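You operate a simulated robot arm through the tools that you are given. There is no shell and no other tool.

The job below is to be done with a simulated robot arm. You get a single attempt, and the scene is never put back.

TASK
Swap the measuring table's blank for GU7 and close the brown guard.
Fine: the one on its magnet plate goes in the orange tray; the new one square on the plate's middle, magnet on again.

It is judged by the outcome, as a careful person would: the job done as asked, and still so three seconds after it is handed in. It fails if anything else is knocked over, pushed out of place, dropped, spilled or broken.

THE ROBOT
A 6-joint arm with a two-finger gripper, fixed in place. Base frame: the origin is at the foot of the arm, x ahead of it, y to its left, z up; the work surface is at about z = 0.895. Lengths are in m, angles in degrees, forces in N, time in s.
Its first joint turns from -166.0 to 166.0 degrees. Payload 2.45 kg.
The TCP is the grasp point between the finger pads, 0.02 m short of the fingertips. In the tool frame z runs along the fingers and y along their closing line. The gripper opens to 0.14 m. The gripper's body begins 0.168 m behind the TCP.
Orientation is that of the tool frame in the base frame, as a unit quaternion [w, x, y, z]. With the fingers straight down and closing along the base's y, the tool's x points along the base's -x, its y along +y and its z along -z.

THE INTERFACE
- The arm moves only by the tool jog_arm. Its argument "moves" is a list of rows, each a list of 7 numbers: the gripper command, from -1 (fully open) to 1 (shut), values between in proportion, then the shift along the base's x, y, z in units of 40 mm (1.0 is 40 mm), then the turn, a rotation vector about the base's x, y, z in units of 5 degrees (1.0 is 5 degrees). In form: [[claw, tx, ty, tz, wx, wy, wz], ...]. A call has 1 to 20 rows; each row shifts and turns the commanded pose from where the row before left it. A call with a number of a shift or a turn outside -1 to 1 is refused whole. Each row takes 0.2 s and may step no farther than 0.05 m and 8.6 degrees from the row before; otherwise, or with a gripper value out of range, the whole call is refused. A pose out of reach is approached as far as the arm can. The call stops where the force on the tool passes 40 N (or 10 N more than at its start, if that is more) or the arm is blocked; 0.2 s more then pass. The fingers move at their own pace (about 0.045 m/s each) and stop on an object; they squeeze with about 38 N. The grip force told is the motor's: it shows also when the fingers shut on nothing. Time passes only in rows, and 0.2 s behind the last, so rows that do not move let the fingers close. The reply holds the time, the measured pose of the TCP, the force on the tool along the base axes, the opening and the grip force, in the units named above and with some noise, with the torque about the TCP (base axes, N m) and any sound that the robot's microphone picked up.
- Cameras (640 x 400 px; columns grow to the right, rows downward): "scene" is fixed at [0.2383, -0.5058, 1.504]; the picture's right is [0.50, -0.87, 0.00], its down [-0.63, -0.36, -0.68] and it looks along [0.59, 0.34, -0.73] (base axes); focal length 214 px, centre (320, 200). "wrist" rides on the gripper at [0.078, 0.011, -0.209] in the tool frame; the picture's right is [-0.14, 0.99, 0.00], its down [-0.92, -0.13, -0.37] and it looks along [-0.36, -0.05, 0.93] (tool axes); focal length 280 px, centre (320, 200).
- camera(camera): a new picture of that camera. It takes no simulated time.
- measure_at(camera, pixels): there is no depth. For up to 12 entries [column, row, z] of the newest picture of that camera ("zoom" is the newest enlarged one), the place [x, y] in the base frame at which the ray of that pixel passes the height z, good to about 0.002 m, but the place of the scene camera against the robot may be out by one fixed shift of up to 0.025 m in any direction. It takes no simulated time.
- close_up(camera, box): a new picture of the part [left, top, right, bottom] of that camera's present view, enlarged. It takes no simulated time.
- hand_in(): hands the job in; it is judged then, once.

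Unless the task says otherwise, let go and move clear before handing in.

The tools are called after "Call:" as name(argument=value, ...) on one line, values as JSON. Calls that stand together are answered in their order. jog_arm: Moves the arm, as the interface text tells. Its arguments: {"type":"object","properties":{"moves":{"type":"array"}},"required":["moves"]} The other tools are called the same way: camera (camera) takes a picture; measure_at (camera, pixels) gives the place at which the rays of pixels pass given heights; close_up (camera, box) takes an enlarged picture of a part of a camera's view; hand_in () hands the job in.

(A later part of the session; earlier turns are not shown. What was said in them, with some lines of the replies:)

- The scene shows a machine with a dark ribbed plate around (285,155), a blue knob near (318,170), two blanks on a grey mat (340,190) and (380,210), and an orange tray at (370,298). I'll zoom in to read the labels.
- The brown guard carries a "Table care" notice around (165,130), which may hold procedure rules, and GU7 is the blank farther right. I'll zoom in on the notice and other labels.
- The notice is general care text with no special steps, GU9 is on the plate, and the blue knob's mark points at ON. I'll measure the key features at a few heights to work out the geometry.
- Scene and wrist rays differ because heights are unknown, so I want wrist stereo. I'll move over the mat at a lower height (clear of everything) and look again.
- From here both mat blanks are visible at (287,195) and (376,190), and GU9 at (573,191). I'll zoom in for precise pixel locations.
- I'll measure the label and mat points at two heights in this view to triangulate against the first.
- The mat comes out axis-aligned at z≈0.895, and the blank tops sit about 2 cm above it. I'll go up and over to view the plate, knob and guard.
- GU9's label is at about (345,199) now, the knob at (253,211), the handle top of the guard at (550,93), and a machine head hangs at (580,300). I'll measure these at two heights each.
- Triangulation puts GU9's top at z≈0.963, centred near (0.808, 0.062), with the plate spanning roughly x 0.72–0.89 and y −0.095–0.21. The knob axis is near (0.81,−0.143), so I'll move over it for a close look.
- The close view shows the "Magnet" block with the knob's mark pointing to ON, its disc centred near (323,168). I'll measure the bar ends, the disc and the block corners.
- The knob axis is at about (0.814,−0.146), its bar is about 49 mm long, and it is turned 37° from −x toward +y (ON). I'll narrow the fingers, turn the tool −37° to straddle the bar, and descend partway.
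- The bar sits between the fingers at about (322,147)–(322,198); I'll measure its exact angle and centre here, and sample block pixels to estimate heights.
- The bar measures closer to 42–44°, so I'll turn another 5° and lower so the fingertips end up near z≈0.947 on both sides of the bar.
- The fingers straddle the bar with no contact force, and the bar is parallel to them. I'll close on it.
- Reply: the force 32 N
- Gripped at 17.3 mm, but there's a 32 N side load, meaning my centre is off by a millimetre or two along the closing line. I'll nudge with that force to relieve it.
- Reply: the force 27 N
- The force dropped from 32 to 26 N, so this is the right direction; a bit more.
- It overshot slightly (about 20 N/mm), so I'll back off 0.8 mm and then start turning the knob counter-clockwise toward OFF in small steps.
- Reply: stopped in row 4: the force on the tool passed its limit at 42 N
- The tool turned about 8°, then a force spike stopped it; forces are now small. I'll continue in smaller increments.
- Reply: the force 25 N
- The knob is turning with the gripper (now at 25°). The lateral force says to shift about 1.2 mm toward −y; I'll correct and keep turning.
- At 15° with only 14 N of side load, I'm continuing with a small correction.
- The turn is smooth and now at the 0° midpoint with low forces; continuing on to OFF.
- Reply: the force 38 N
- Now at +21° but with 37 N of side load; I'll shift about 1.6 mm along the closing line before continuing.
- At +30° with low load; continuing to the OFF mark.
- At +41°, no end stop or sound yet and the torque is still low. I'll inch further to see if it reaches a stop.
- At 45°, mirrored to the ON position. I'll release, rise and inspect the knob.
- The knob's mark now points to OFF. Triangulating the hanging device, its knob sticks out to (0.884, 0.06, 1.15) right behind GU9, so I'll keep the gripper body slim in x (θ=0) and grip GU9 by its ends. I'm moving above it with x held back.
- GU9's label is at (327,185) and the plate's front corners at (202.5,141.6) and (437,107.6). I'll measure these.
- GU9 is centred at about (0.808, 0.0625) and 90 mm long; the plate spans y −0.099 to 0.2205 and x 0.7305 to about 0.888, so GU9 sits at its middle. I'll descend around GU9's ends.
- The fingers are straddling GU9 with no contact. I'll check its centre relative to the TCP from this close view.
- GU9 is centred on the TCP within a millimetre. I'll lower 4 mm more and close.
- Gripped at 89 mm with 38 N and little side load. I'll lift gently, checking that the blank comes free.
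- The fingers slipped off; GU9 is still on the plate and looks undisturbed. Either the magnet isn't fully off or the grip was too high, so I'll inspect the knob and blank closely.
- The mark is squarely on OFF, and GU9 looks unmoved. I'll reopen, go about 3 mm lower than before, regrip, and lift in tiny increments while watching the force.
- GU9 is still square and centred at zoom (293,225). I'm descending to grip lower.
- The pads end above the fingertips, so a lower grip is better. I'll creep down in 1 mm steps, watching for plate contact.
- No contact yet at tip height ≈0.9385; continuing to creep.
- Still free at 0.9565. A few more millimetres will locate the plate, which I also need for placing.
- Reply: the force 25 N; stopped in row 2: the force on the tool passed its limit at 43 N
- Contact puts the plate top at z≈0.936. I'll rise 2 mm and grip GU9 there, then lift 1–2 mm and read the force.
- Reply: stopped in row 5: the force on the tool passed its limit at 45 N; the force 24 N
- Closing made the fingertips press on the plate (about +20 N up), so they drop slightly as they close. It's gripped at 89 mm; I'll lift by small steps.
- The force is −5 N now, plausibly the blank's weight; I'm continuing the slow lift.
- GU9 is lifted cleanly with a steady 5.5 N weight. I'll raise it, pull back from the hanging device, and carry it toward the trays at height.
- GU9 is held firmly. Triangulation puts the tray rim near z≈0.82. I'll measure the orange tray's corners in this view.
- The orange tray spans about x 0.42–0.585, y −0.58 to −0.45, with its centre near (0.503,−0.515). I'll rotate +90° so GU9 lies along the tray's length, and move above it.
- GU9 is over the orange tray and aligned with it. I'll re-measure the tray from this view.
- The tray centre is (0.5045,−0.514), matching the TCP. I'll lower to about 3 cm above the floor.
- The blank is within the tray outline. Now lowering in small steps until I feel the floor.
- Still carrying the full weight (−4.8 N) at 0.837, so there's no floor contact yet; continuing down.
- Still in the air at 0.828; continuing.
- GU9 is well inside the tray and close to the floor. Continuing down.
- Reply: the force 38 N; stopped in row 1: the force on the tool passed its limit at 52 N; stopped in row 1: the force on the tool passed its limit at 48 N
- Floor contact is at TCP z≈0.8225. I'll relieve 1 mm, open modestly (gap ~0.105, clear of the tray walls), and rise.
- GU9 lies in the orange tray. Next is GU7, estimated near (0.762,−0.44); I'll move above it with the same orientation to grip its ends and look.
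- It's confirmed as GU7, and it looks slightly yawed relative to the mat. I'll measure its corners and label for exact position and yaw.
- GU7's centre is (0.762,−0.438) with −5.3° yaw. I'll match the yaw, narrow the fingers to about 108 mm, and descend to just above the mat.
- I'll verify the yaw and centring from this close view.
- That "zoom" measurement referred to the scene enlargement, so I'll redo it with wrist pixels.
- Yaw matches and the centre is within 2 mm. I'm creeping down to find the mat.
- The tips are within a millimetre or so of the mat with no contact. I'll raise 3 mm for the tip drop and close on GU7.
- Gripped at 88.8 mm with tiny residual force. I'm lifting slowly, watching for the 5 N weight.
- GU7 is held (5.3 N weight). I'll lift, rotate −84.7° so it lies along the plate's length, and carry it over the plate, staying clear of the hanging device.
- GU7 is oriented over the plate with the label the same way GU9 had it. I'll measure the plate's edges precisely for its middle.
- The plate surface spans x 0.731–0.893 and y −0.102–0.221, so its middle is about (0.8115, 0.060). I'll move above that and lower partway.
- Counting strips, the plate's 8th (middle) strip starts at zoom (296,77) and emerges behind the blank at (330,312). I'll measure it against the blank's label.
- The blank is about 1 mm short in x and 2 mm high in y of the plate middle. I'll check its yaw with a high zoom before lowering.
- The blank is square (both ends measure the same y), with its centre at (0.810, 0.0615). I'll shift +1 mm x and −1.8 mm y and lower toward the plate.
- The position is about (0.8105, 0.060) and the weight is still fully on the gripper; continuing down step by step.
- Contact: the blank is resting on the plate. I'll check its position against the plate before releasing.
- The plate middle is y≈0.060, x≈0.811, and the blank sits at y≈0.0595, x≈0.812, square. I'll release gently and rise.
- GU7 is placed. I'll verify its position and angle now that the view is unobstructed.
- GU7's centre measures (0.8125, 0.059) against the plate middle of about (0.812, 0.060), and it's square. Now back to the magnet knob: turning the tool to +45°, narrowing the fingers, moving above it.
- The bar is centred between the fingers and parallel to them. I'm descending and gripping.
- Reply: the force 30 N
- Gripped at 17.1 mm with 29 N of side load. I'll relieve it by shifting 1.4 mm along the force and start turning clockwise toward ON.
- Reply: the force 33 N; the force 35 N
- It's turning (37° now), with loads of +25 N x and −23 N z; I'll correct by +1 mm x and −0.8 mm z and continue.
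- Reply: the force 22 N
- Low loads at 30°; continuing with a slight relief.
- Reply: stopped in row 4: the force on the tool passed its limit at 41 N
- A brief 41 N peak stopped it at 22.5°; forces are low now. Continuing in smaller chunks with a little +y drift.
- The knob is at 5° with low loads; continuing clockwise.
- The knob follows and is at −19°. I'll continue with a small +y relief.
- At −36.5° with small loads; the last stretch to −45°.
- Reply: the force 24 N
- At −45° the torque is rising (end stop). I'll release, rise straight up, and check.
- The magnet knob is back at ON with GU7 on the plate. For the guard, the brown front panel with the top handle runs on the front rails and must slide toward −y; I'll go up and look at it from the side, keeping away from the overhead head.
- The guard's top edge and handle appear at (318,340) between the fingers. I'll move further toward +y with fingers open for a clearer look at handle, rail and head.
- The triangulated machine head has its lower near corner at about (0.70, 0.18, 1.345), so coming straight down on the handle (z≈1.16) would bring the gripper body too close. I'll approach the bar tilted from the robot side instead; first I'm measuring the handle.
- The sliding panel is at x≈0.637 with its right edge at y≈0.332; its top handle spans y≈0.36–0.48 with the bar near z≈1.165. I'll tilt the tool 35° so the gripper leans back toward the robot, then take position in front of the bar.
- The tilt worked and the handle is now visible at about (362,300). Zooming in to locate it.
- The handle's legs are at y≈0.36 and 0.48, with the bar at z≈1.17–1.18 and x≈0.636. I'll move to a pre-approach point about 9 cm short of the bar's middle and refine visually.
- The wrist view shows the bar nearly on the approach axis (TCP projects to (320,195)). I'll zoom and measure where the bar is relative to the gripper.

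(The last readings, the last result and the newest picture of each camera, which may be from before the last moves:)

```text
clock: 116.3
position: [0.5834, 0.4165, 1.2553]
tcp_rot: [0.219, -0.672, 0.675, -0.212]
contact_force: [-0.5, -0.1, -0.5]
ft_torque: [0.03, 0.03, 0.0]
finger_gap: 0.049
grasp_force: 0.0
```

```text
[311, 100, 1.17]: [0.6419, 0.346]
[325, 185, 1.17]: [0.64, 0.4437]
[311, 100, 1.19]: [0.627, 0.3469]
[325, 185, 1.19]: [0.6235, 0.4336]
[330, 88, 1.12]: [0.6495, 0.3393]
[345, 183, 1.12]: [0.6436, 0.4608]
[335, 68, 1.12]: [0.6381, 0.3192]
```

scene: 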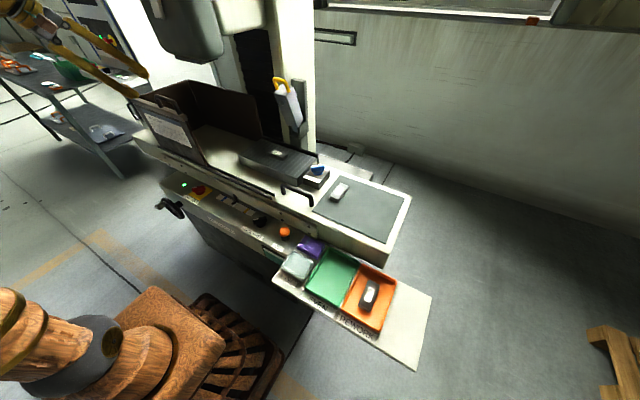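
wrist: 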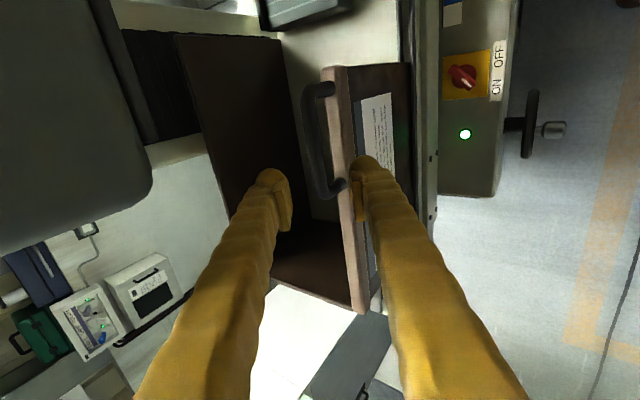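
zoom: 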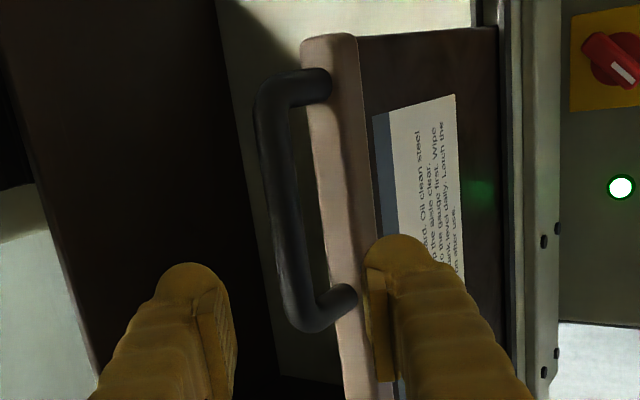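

The bar lies on the approach axis to within about 2 mm; only depth and y need adjusting. I'll advance 6 cm along the axis with −17 mm in y and look again.

Call:
jog_arm(moves=[[0.3, 0.287, -0.2, -0.41, 0, 0, 0], [0.3, 0.287, -0.2, -0.41, 0, 0, 0], [0.3, 0.287, -0.03, -0.41, 0, 0, 0], [0.3, 0, 0, 0, 0, 0, 0]])

Call:
camera(camera="wrist")

Call:
close_up(camera="wrist", box=[240, 80, 400, 250])

Call:
close_up(camera="scene", box=[110, 60, 220, 160])

```text
clock: 117.3
position: [0.619, 0.4034, 1.1993]
tcp_rot: [0.214, -0.673, 0.676, -0.21]
contact_force: [0.7, 0.3, -0.9]
ft_torque: [0.02, 0.04, 0.02]
finger_gap: 0.0491
grasp_force: 0.1
```

```text
taken
```

wrist: 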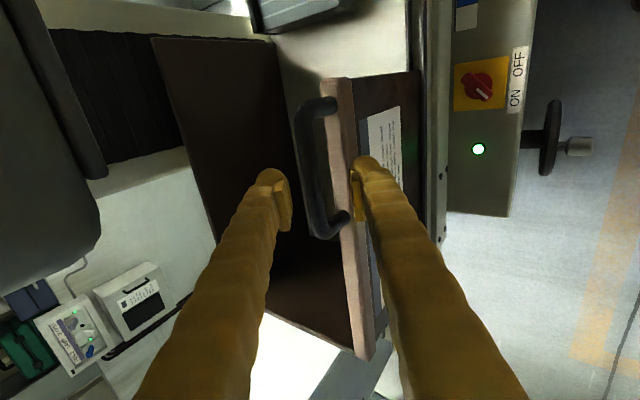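

```text
2.35 times, centred on (320, 165) of wrist
```

zoom: 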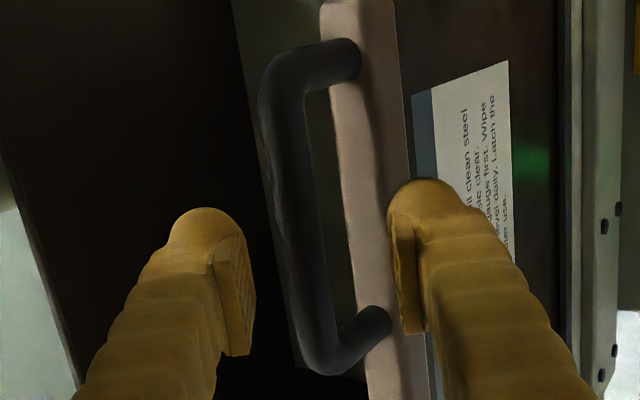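

```text
4.00 times, centred on (165, 110) of scene
```

zoom: 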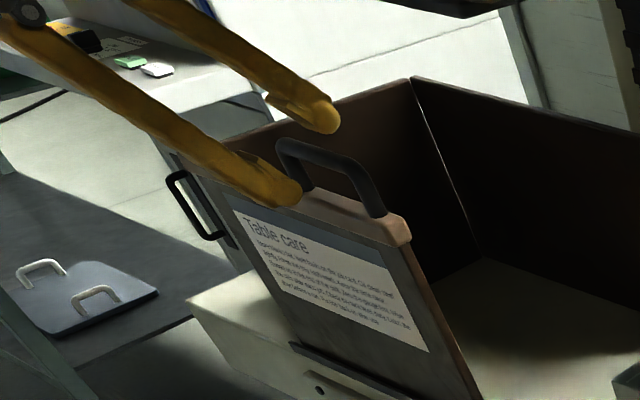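

The bar is about 8 mm off-centre toward the upper finger, and its middle is about 18 mm further toward −y. I'll correct both, narrow the gap to 42 mm and advance 2 cm more.

Call:
jog_arm(moves=[[0.4, 0.143, -0.45, 0.1, 0, 0, 0], [0.4, 0.143, 0, -0.2, 0, 0, 0], [0.4, 0.143, 0, -0.2, 0, 0, 0], [0.4, 0, 0, 0, 0, 0, 0]])

Call:
camera(camera="wrist")

Call:
close_up(camera="wrist", box=[240, 80, 400, 250])

Call:
close_up(camera="scene", box=[130, 70, 210, 150])

```text
clock: 118.3
position: [0.6371, 0.3837, 1.1888]
tcp_rot: [0.215, -0.673, 0.676, -0.211]
contact_force: [0.4, -0.4, 0.5]
ft_torque: [0.0, -0.02, 0.0]
finger_gap: 0.0423
grasp_force: 0.1
```

```text
taken
```

wrist: 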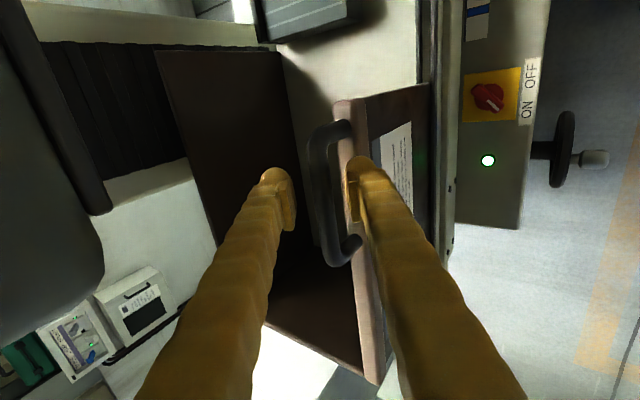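

```text
2.35 times, centred on (320, 165) of wrist
```

zoom: 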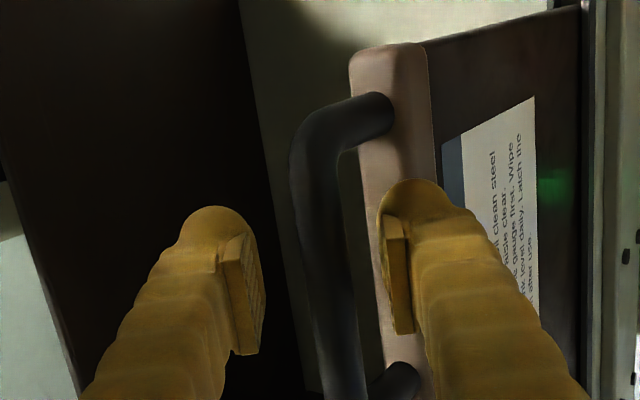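

```text
5.00 times, centred on (170, 110) of scene
```

zoom: 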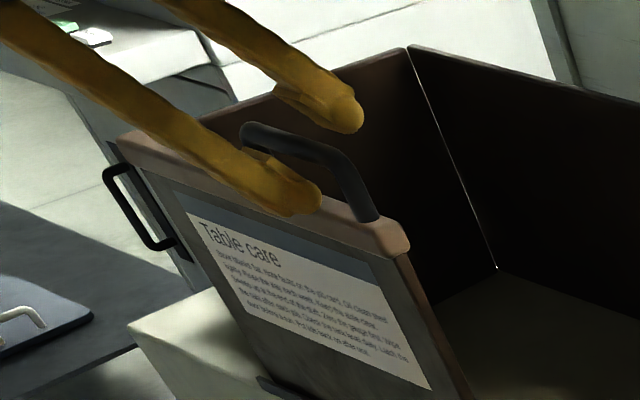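

The bar is now centred between the fingers. I'll advance 14 mm more along the axis to bring it between the pads.

Call:
jog_arm(moves=[[0.4, 0.1, 0, -0.143, 0, 0, 0], [0.4, 0.1, 0, -0.143, 0, 0, 0], [0.4, 0, 0, 0, 0, 0, 0]])

Call:
close_up(camera="wrist", box=[240, 80, 400, 250])

Call:
close_up(camera="scene", box=[130, 70, 210, 150])

```text
clock: 119.2
position: [0.6441, 0.3841, 1.1808]
tcp_rot: [0.216, -0.672, 0.675, -0.213]
contact_force: [-2.7, -2.2, 6.6]
ft_torque: [-0.15, 0.21, -0.02]
finger_gap: 0.0409
grasp_force: 0.1
stopped in row 3: the force on the tool passed its limit at 41 N (the readings are from after the stop); the commanded pose is now the measured one
```

```text
2.35 times, centred on (320, 165) of wrist
```

zoom: 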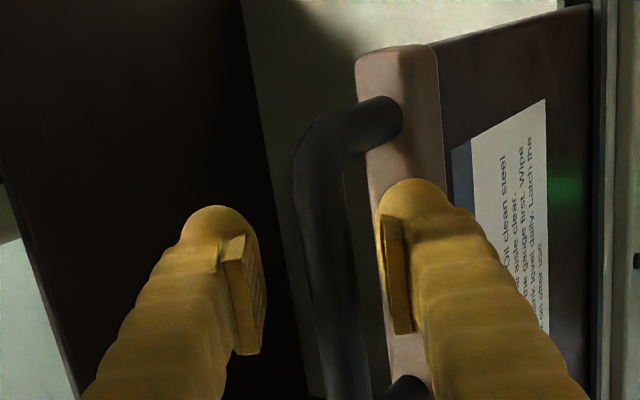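

```text
5.00 times, centred on (170, 110) of scene
```

zoom: 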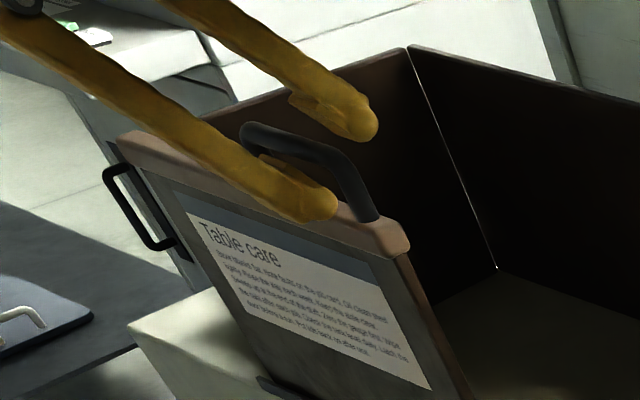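

The lower fingertip touched the panel's top cap; the bar is between the pads. I'll back off 3 mm and close on the bar.

Call:
jog_arm(moves=[[0.4, -0.04, 0, 0.06, 0, 0, 0], [0.5, 0, 0, 0, 0, 0, 0], [0.6, 0, 0, 0, 0, 0, 0], [0.7, 0, 0, 0, 0, 0, 0], [0.8, 0, 0, 0, 0, 0, 0], [0.9, 0, 0, 0, 0, 0, 0]])

Call:
close_up(camera="wrist", box=[240, 80, 400, 250])

Call:
close_up(camera="scene", box=[130, 70, 210, 150])

```text
clock: 120.6
position: [0.6429, 0.3838, 1.1809]
tcp_rot: [0.214, -0.673, 0.675, -0.211]
contact_force: [-15.3, -0.5, -9.8]
ft_torque: [0.0, -0.13, -0.05]
finger_gap: 0.0176
grasp_force: 8.5
```

```text
2.35 times, centred on (320, 165) of wrist
```

zoom: 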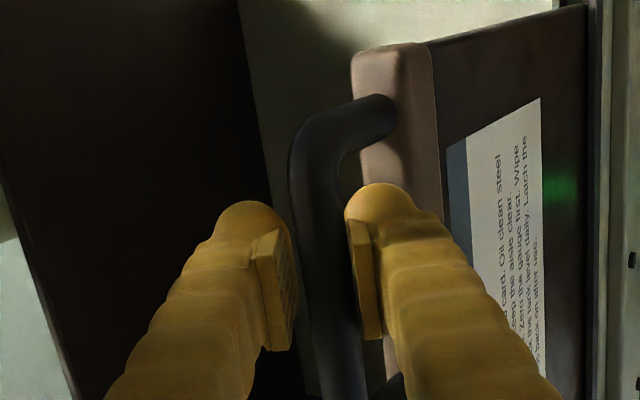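

```text
5.00 times, centred on (170, 110) of scene
```

zoom: 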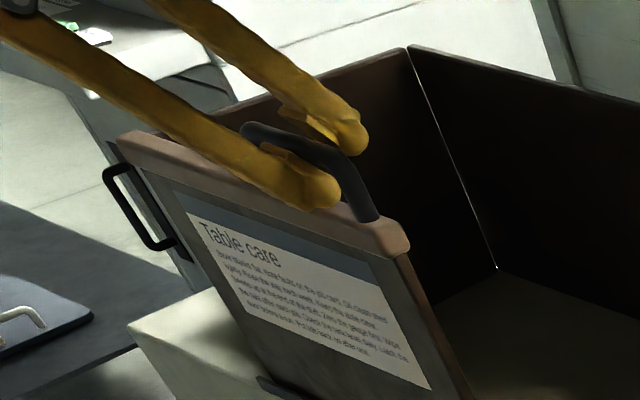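

The fingers reached the bar at 17.6 mm; the side load says shift about 1 mm along −c. I'll relieve it and squeeze fully.

Call:
jog_arm(moves=[[1, -0.018, 0, -0.012, 0, 0, 0], [1, 0, 0, 0, 0, 0, 0], [1, 0, 0, 0, 0, 0, 0]])

```text
clock: 121.2
position: [0.6391, 0.3828, 1.1783]
tcp_rot: [0.213, -0.673, 0.677, -0.211]
contact_force: [-16.9, -1.8, -12.4]
ft_torque: [-0.28, -0.24, -0.38]
finger_gap: 0.0108
grasp_force: 30.3
stopped in row 2: the force on the tool passed its limit at 45 N (the readings are from after the stop); the commanded pose is now the measured one
```

Call:
jog_arm(moves=[[1, -0.02, 0, -0.014, 0, 0, 0], [1, 0, 0, 0, 0, 0, 0]])

Call:
close_up(camera="wrist", box=[240, 80, 400, 250])

Call:
close_up(camera="scene", box=[130, 70, 210, 150])

```text
clock: 121.8
position: [0.6389, 0.3846, 1.1786]
tcp_rot: [0.214, -0.672, 0.677, -0.211]
contact_force: [-10.1, -1.6, -15.7]
ft_torque: [-0.29, -0.19, -0.46]
finger_gap: 0.0108
grasp_force: 37.7
```

```text
2.35 times, centred on (320, 165) of wrist
```

zoom: 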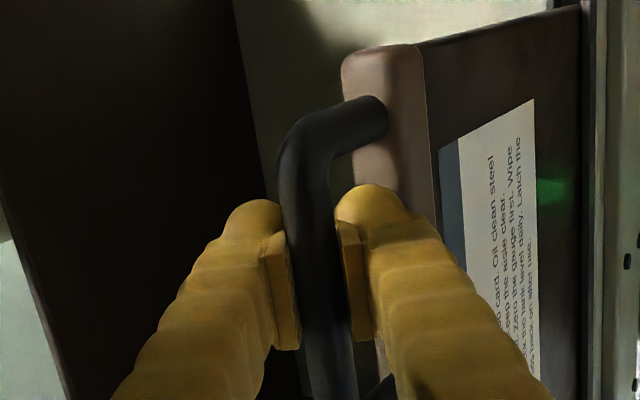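

```text
5.00 times, centred on (170, 110) of scene
```

zoom: 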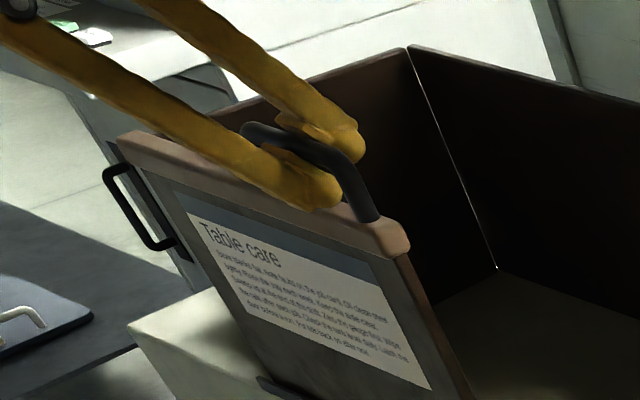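

The bar is firmly gripped. I'll relieve a bit more and begin sliding the panel toward −y gently.

Call:
jog_arm(moves=[[1, -0.01, 0, -0.015, 0, 0, 0], [1, 0, -0.1, 0, 0, 0, 0], [1, 0, -0.15, 0, 0, 0, 0], [1, 0, -0.15, 0, 0, 0, 0]])

Call:
close_up(camera="wrist", box=[240, 80, 400, 250])

```text
clock: 122.8
position: [0.6383, 0.3684, 1.1799]
tcp_rot: [0.215, -0.673, 0.676, -0.21]
contact_force: [29.6, 2.3, -22.5]
ft_torque: [0.14, 0.12, -0.1]
finger_gap: 0.0109
grasp_force: 37.8
```

```text
2.35 times, centred on (320, 165) of wrist
```

zoom: 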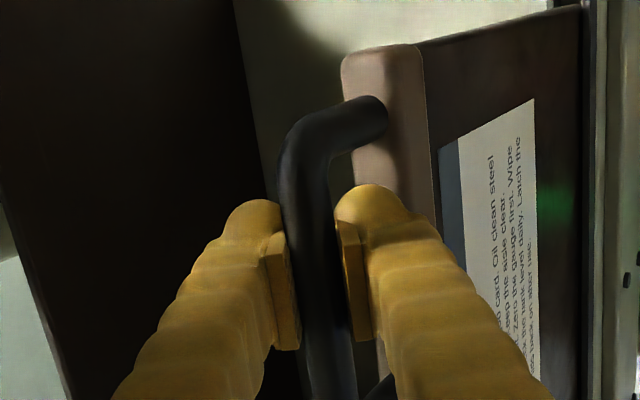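

The panel slides with the gripper (y changed 16 mm and the grip is unchanged), with almost no y resistance. There's a +30 N x / −22 N z preload, so I'll relieve it and continue.

Call:
jog_arm(moves=[[1, 0.025, 0, -0.015, 0, 0, 0], [1, 0, -0.15, 0, 0, 0, 0], [1, 0, -0.2, 0, 0, 0, 0], [1, 0, -0.2, 0, 0, 0, 0]])

```text
clock: 123.8
position: [0.639, 0.3473, 1.1778]
tcp_rot: [0.216, -0.672, 0.676, -0.211]
contact_force: [0.2, 2.8, 17.2]
ft_torque: [-0.01, 0.07, -0.16]
finger_gap: 0.0105
grasp_force: 37.6
```

Good: loads are small. Continuing the slide with slightly bigger steps.

Call:
jog_arm(moves=[[1, 0, -0.3, 0.01, 0, 0, 0], [1, 0, -0.4, 0, 0, 0, 0], [1, 0, -0.4, 0, 0, 0, 0], [1, 0, -0.4, 0, 0, 0, 0], [1, 0, -0.2, 0, 0, 0, 0]])

Call:
camera(camera="scene")

```text
clock: 125.0
position: [0.6401, 0.2788, 1.1778]
tcp_rot: [0.213, -0.673, 0.676, -0.21]
contact_force: [-11.0, 1.6, 10.8]
ft_torque: [0.14, 0.0, -0.14]
finger_gap: 0.0106
grasp_force: 37.7
```

```text
taken
```

scene: 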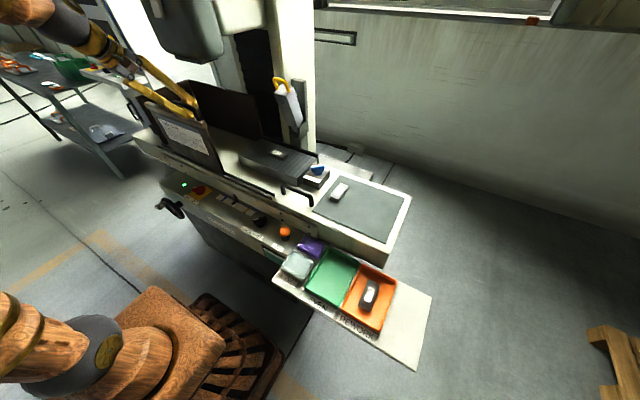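

Call:
close_up(camera="scene", box=[110, 60, 290, 210])

Call:
close_up(camera="wrist", box=[200, 50, 440, 260])

```text
2.67 times, centred on (200, 135) of scene
```

zoom: 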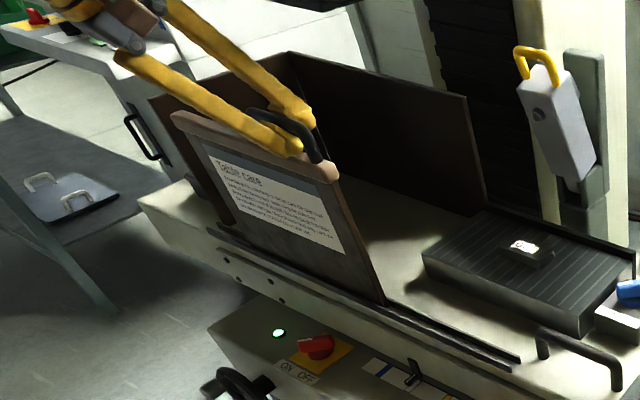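

```text
1.90 times, centred on (320, 155) of wrist
```

zoom: 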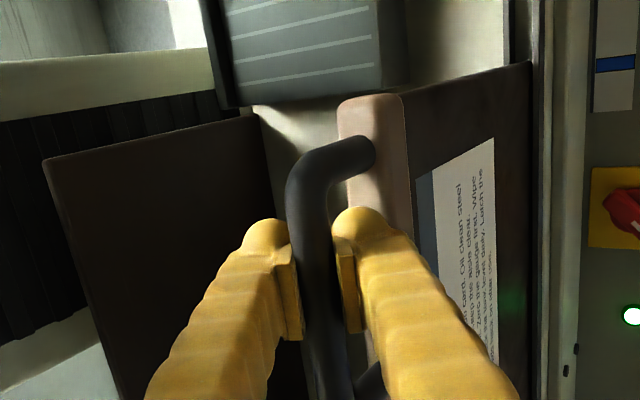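

The panel slides cleanly along its rail. Continuing.

Call:
jog_arm(moves=[[1, -0.008, -0.4, 0.01, 0, 0, 0], [1, 0, -0.5, 0, 0, 0, 0], [1, 0, -0.5, 0, 0, 0, 0], [1, 0, -0.5, 0, 0, 0, 0], [1, 0, -0.3, 0, 0, 0, 0]])

Call:
jog_arm(moves=[[1, 0, -0.4, 0, 0, 0, 0], [1, 0, -0.5, 0, 0, 0, 0], [1, 0, -0.5, 0, 0, 0, 0], [1, 0, -0.3, 0, 0, 0, 0]])

Call:
close_up(camera="scene", box=[130, 60, 330, 220])

```text
clock: 126.2
position: [0.6392, 0.1885, 1.1775]
tcp_rot: [0.214, -0.672, 0.677, -0.211]
contact_force: [2.8, 1.2, -23.2]
ft_torque: [0.18, -0.12, -0.09]
finger_gap: 0.0107
grasp_force: 37.6
```

```text
clock: 127.2
position: [0.6413, 0.1212, 1.1779]
tcp_rot: [0.214, -0.673, 0.676, -0.211]
contact_force: [4.1, 1.5, -23.6]
ft_torque: [-0.04, -0.11, -0.33]
finger_gap: 0.0104
grasp_force: 38.1
```

```text
2.50 times, centred on (230, 140) of scene
```

zoom: 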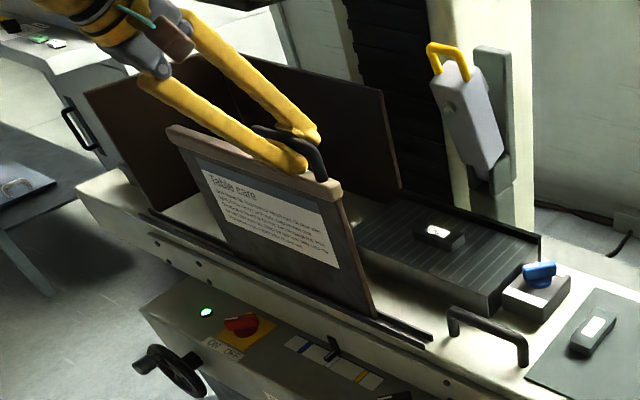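

The panel's right edge at (375,315) still has a way to the rail end at (432,335). I'll relieve the z load and continue slower toward the stop.

Call:
jog_arm(moves=[[1, 0, -0.2, -0.018, 0, 0, 0], [1, 0, -0.4, 0, 0, 0, 0], [1, 0, -0.4, 0, 0, 0, 0], [1, 0, -0.3, 0, 0, 0, 0]])

Call:
jog_arm(moves=[[1, 0, -0.2, 0, 0, 0, 0], [1, 0, -0.2, 0, 0, 0, 0], [1, 0, -0.2, 0, 0, 0, 0]])

Call:
close_up(camera="scene", box=[150, 70, 330, 220])

```text
clock: 128.2
position: [0.6394, 0.0707, 1.1779]
tcp_rot: [0.214, -0.673, 0.676, -0.21]
contact_force: [-16.8, 1.5, -14.6]
ft_torque: [-0.01, -0.21, -0.23]
finger_gap: 0.0106
grasp_force: 37.8
```

```text
clock: 129.0
position: [0.6391, 0.0478, 1.1776]
tcp_rot: [0.214, -0.673, 0.676, -0.211]
contact_force: [3.8, 1.9, -17.6]
ft_torque: [-0.14, -0.1, -0.3]
finger_gap: 0.0102
grasp_force: 38.2
```

```text
2.67 times, centred on (240, 145) of scene
```

zoom: 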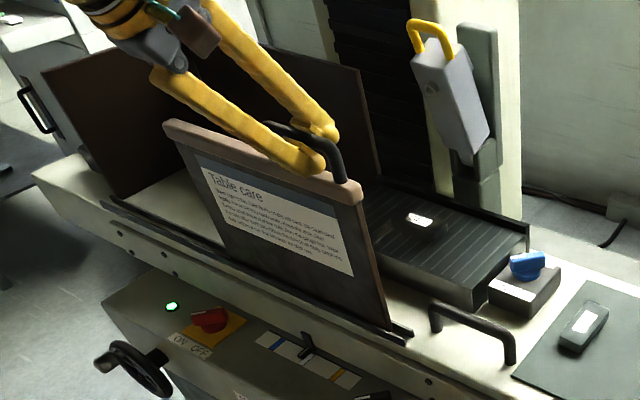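

Only about 3 cm of rail remains; I'm continuing with 4–5 mm steps until the stop is felt.

Call:
jog_arm(moves=[[1, 0, -0.15, -0.01, 0, 0, 0], [1, 0, -0.15, 0, 0, 0, 0], [1, 0, -0.12, 0, 0, 0, 0]])

Call:
jog_arm(moves=[[1, 0, -0.12, 0, 0, 0, 0], [1, 0, -0.1, 0, 0, 0, 0], [1, 0, 0, 0, 0, 0, 0]])

```text
clock: 129.8
position: [0.6393, 0.0311, 1.1785]
tcp_rot: [0.213, -0.673, 0.676, -0.211]
contact_force: [-17.6, 2.6, -7.5]
ft_torque: [0.17, -0.2, -0.18]
finger_gap: 0.0104
grasp_force: 37.4
```

```text
clock: 130.4
position: [0.6395, 0.0239, 1.1778]
tcp_rot: [0.216, -0.672, 0.676, -0.21]
contact_force: [-6.7, 6.2, 2.8]
ft_torque: [0.22, -0.03, -0.06]
finger_gap: 0.0105
grasp_force: 37.4
stopped in row 2: the force on the tool passed its limit at 41 N (the readings are from after the stop); the commanded pose is now the measured one
```

A 41 N stop occurred at y≈0.024. Let me see whether that's the end stop.

Call:
close_up(camera="scene", box=[180, 110, 320, 220])

Call:
camera(camera="wrist")

Call:
close_up(camera="wrist", box=[200, 0, 440, 150])

```text
3.64 times, centred on (250, 165) of scene
```

zoom: 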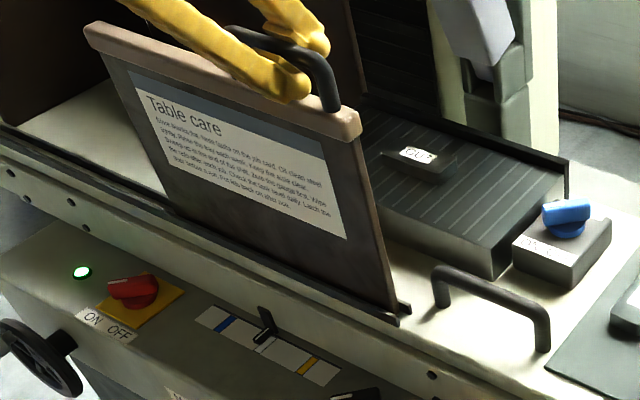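

```text
taken
```

wrist: 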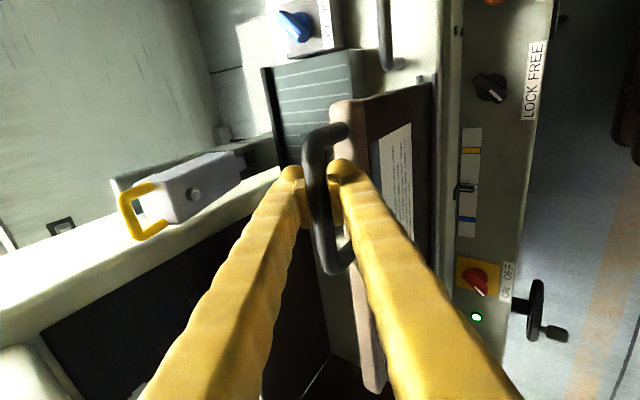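

```text
2.67 times, centred on (320, 75) of wrist
```

zoom: 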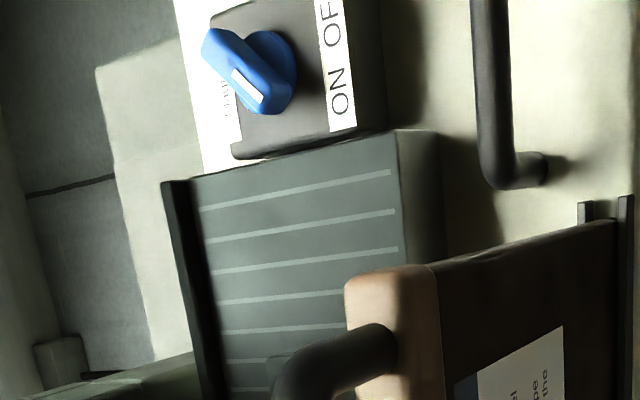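

The panel's bottom corner is about 1 cm from the rail's tip, so this may be the end stop. I'll test with small pushes.

Call:
jog_arm(moves=[[1, 0, -0.04, 0, 0, 0, 0], [1, 0, 0, 0, 0, 0, 0]])

Call:
jog_arm(moves=[[1, 0, -0.04, 0, 0, 0, 0], [1, 0, 0, 0, 0, 0, 0]])

```text
clock: 131.0
position: [0.6396, 0.0232, 1.1783]
tcp_rot: [0.215, -0.673, 0.675, -0.211]
contact_force: [-7.7, 31.6, 3.9]
ft_torque: [-0.1, -0.01, -0.36]
finger_gap: 0.0105
grasp_force: 37.6
```

```text
clock: 131.6
position: [0.6403, 0.0204, 1.1771]
tcp_rot: [0.215, -0.673, 0.675, -0.211]
contact_force: [0.3, 34.6, -1.7]
ft_torque: [-0.09, -0.04, -0.34]
finger_gap: 0.0105
grasp_force: 37.6
```

Call:
jog_arm(moves=[[1, 0, -0.04, 0, 0, 0, 0], [1, 0, -0.04, 0, 0, 0, 0], [1, 0, 0, 0, 0, 0, 0]])

Call:
close_up(camera="scene", box=[180, 110, 320, 220])

Call:
close_up(camera="wrist", box=[200, 0, 440, 150])

```text
clock: 132.4
position: [0.6396, 0.0163, 1.1765]
tcp_rot: [0.215, -0.673, 0.676, -0.21]
contact_force: [0.6, 31.7, -4.4]
ft_torque: [-0.12, -0.02, -0.28]
finger_gap: 0.0105
grasp_force: 37.9
```

```text
3.64 times, centred on (250, 165) of scene
```

zoom: 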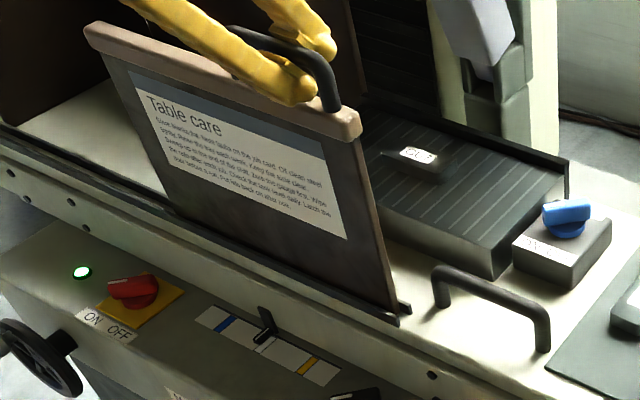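

```text
2.67 times, centred on (320, 75) of wrist
```

zoom: 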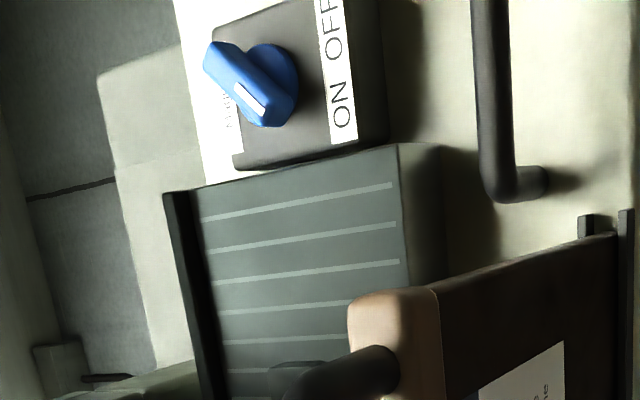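

The panel no longer moves while the fingers merely slip along the bar at 32–35 N, so it's against its end stop, closed. I'll unload, open, and withdraw along the approach axis.

Call:
jog_arm(moves=[[1, 0, 0.03, 0, 0, 0, 0], [0.7, 0, 0, 0, 0, 0, 0], [0.5, 0, 0, 0, 0, 0, 0], [0.4, 0, 0, 0, 0, 0, 0], [0.4, 0, 0, 0, 0, 0, 0]])

Call:
close_up(camera="wrist", box=[240, 80, 400, 250])

Call:
close_up(camera="scene", box=[180, 90, 320, 220])

```text
clock: 133.6
position: [0.6408, 0.0181, 1.1777]
tcp_rot: [0.215, -0.673, 0.676, -0.21]
contact_force: [2.7, -2.5, 17.2]
ft_torque: [-0.13, 0.18, 0.04]
finger_gap: 0.0347
grasp_force: 0.1
```

```text
2.35 times, centred on (320, 165) of wrist
```

zoom: 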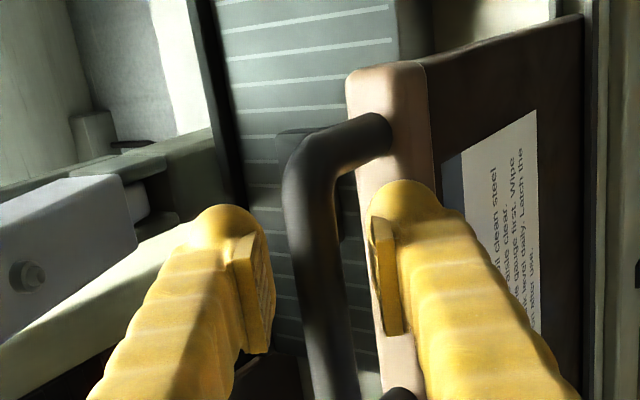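

```text
3.08 times, centred on (250, 155) of scene
```

zoom: 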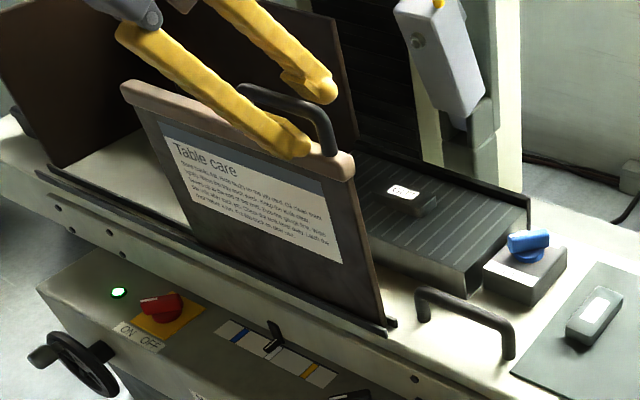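

The fingers are open around the bar, with the lower finger lightly touching the cap (+17 N z). Withdrawing up and back along the approach axis.

Call:
jog_arm(moves=[[0.4, -0.1, 0, 0.18, 0, 0, 0], [0.4, -0.2, 0, 0.29, 0, 0, 0], [0.4, -0.3, 0, 0.43, 0, 0, 0], [0.4, -0.5, 0, 0.7, 0, 0, 0], [0.4, -0.5, 0, 0.7, 0, 0, 0], [0.4, -0.6, 0, 0.7, 0, 0, 0], [0.4, -0.6, 0, 0.6, 0, 0, 0], [0.4, -0.6, 0, 0.4, 0, 0, 0], [0.4, 0, 0, 0, 0, 0, 0]])

Call:
camera(camera="wrist")

Call:
camera(camera="scene")

Call:
close_up(camera="scene", box=[130, 70, 400, 240])

```text
clock: 135.6
position: [0.5025, 0.0193, 1.3378]
tcp_rot: [0.215, -0.672, 0.676, -0.21]
contact_force: [-0.2, -0.2, 0.2]
ft_torque: [0.0, -0.03, -0.01]
finger_gap: 0.0421
grasp_force: 0.1
```

```text
taken
```

wrist: 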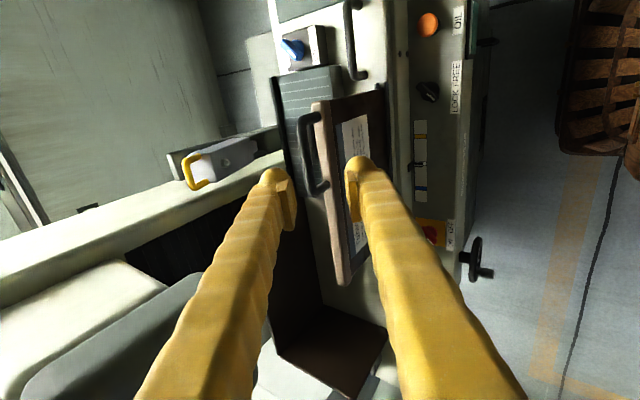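

```text
taken
```

scene: 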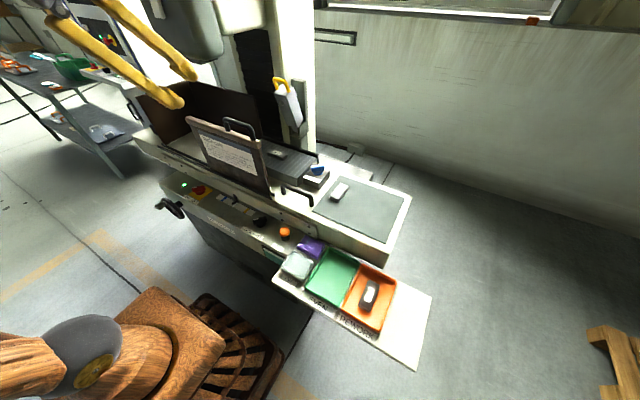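

```text
2.35 times, centred on (265, 155) of scene
```

zoom: 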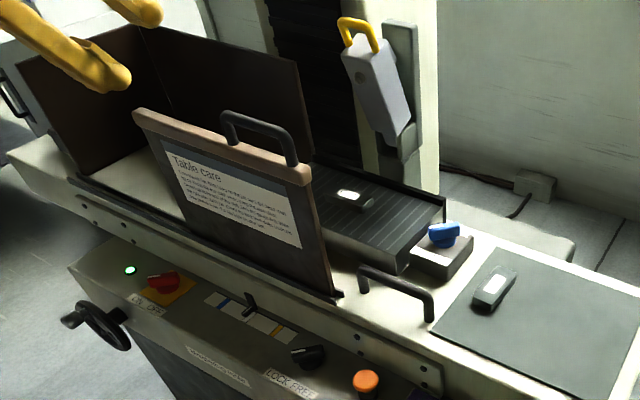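

The panel sits at the end of its rail, GU7 is centred on the plate with the magnet knob on ON, GU9 is in the orange tray at (370,297), GU0 is untouched, and the arm is clear. I'll do one last check of the plate and tray before handing in.

Call:
close_up(camera="scene", box=[250, 130, 350, 200])

Call:
close_up(camera="scene", box=[270, 225, 440, 370])

Call:
close_up(camera="wrist", box=[250, 20, 430, 300])

```text
5.71 times, centred on (300, 165) of scene
```

zoom: 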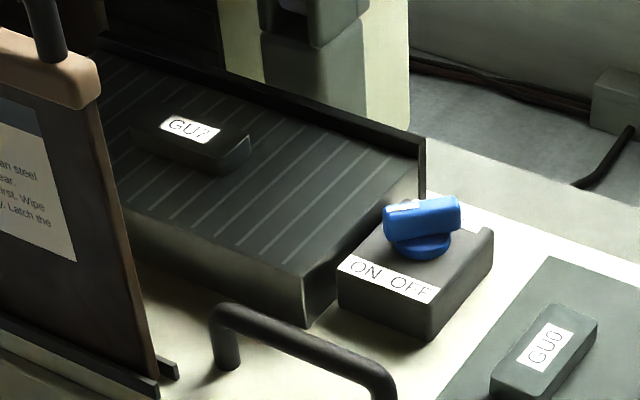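

```text
2.76 times, centred on (355, 298) of scene
```

zoom: 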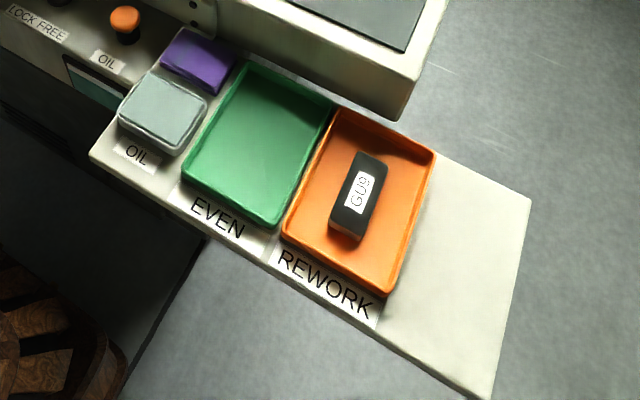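

```text
1.43 times, centred on (340, 160) of wrist
```

zoom: 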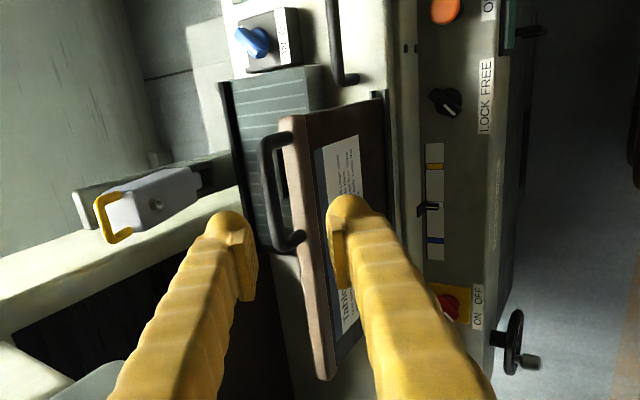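

The final pictures show GU7 square on the plate's middle, the knob on ON, GU9 flat in the orange tray, the guard at its end stop, and nothing else disturbed. The gripper is open and clear, so I'm handing in.

Call:
hand_in()

```text
The job is handed in.
```

The blank is swapped and the brown guard is closed; I've handed the job in.

- **Old blank:** GU9 lies flat in the orange tray, marked REWORK. My first grip on it was too high and slipped off. The blank stayed on the plate and wasn't dropped.
- **New blank:** GU7 is square on the magnet plate. When I set it down, it measured within about 1 mm of the plate's middle, with the label facing the same way GU9's did.
- **Magnet:** I turned it off for the swap, and the knob is back at ON.
- **Guard:** I slid the panel along its rail until it stopped moving; after that the fingers just slipped along the handle at about 32–35 N. The last picture shows it about 1 cm from the tip of the rail. I took that as its end stop, but I felt and heard no latch.

GU0, the other trays, the front-panel controls and the hanging device look undisturbed in the last pictures. The arm is open and clear of everything.
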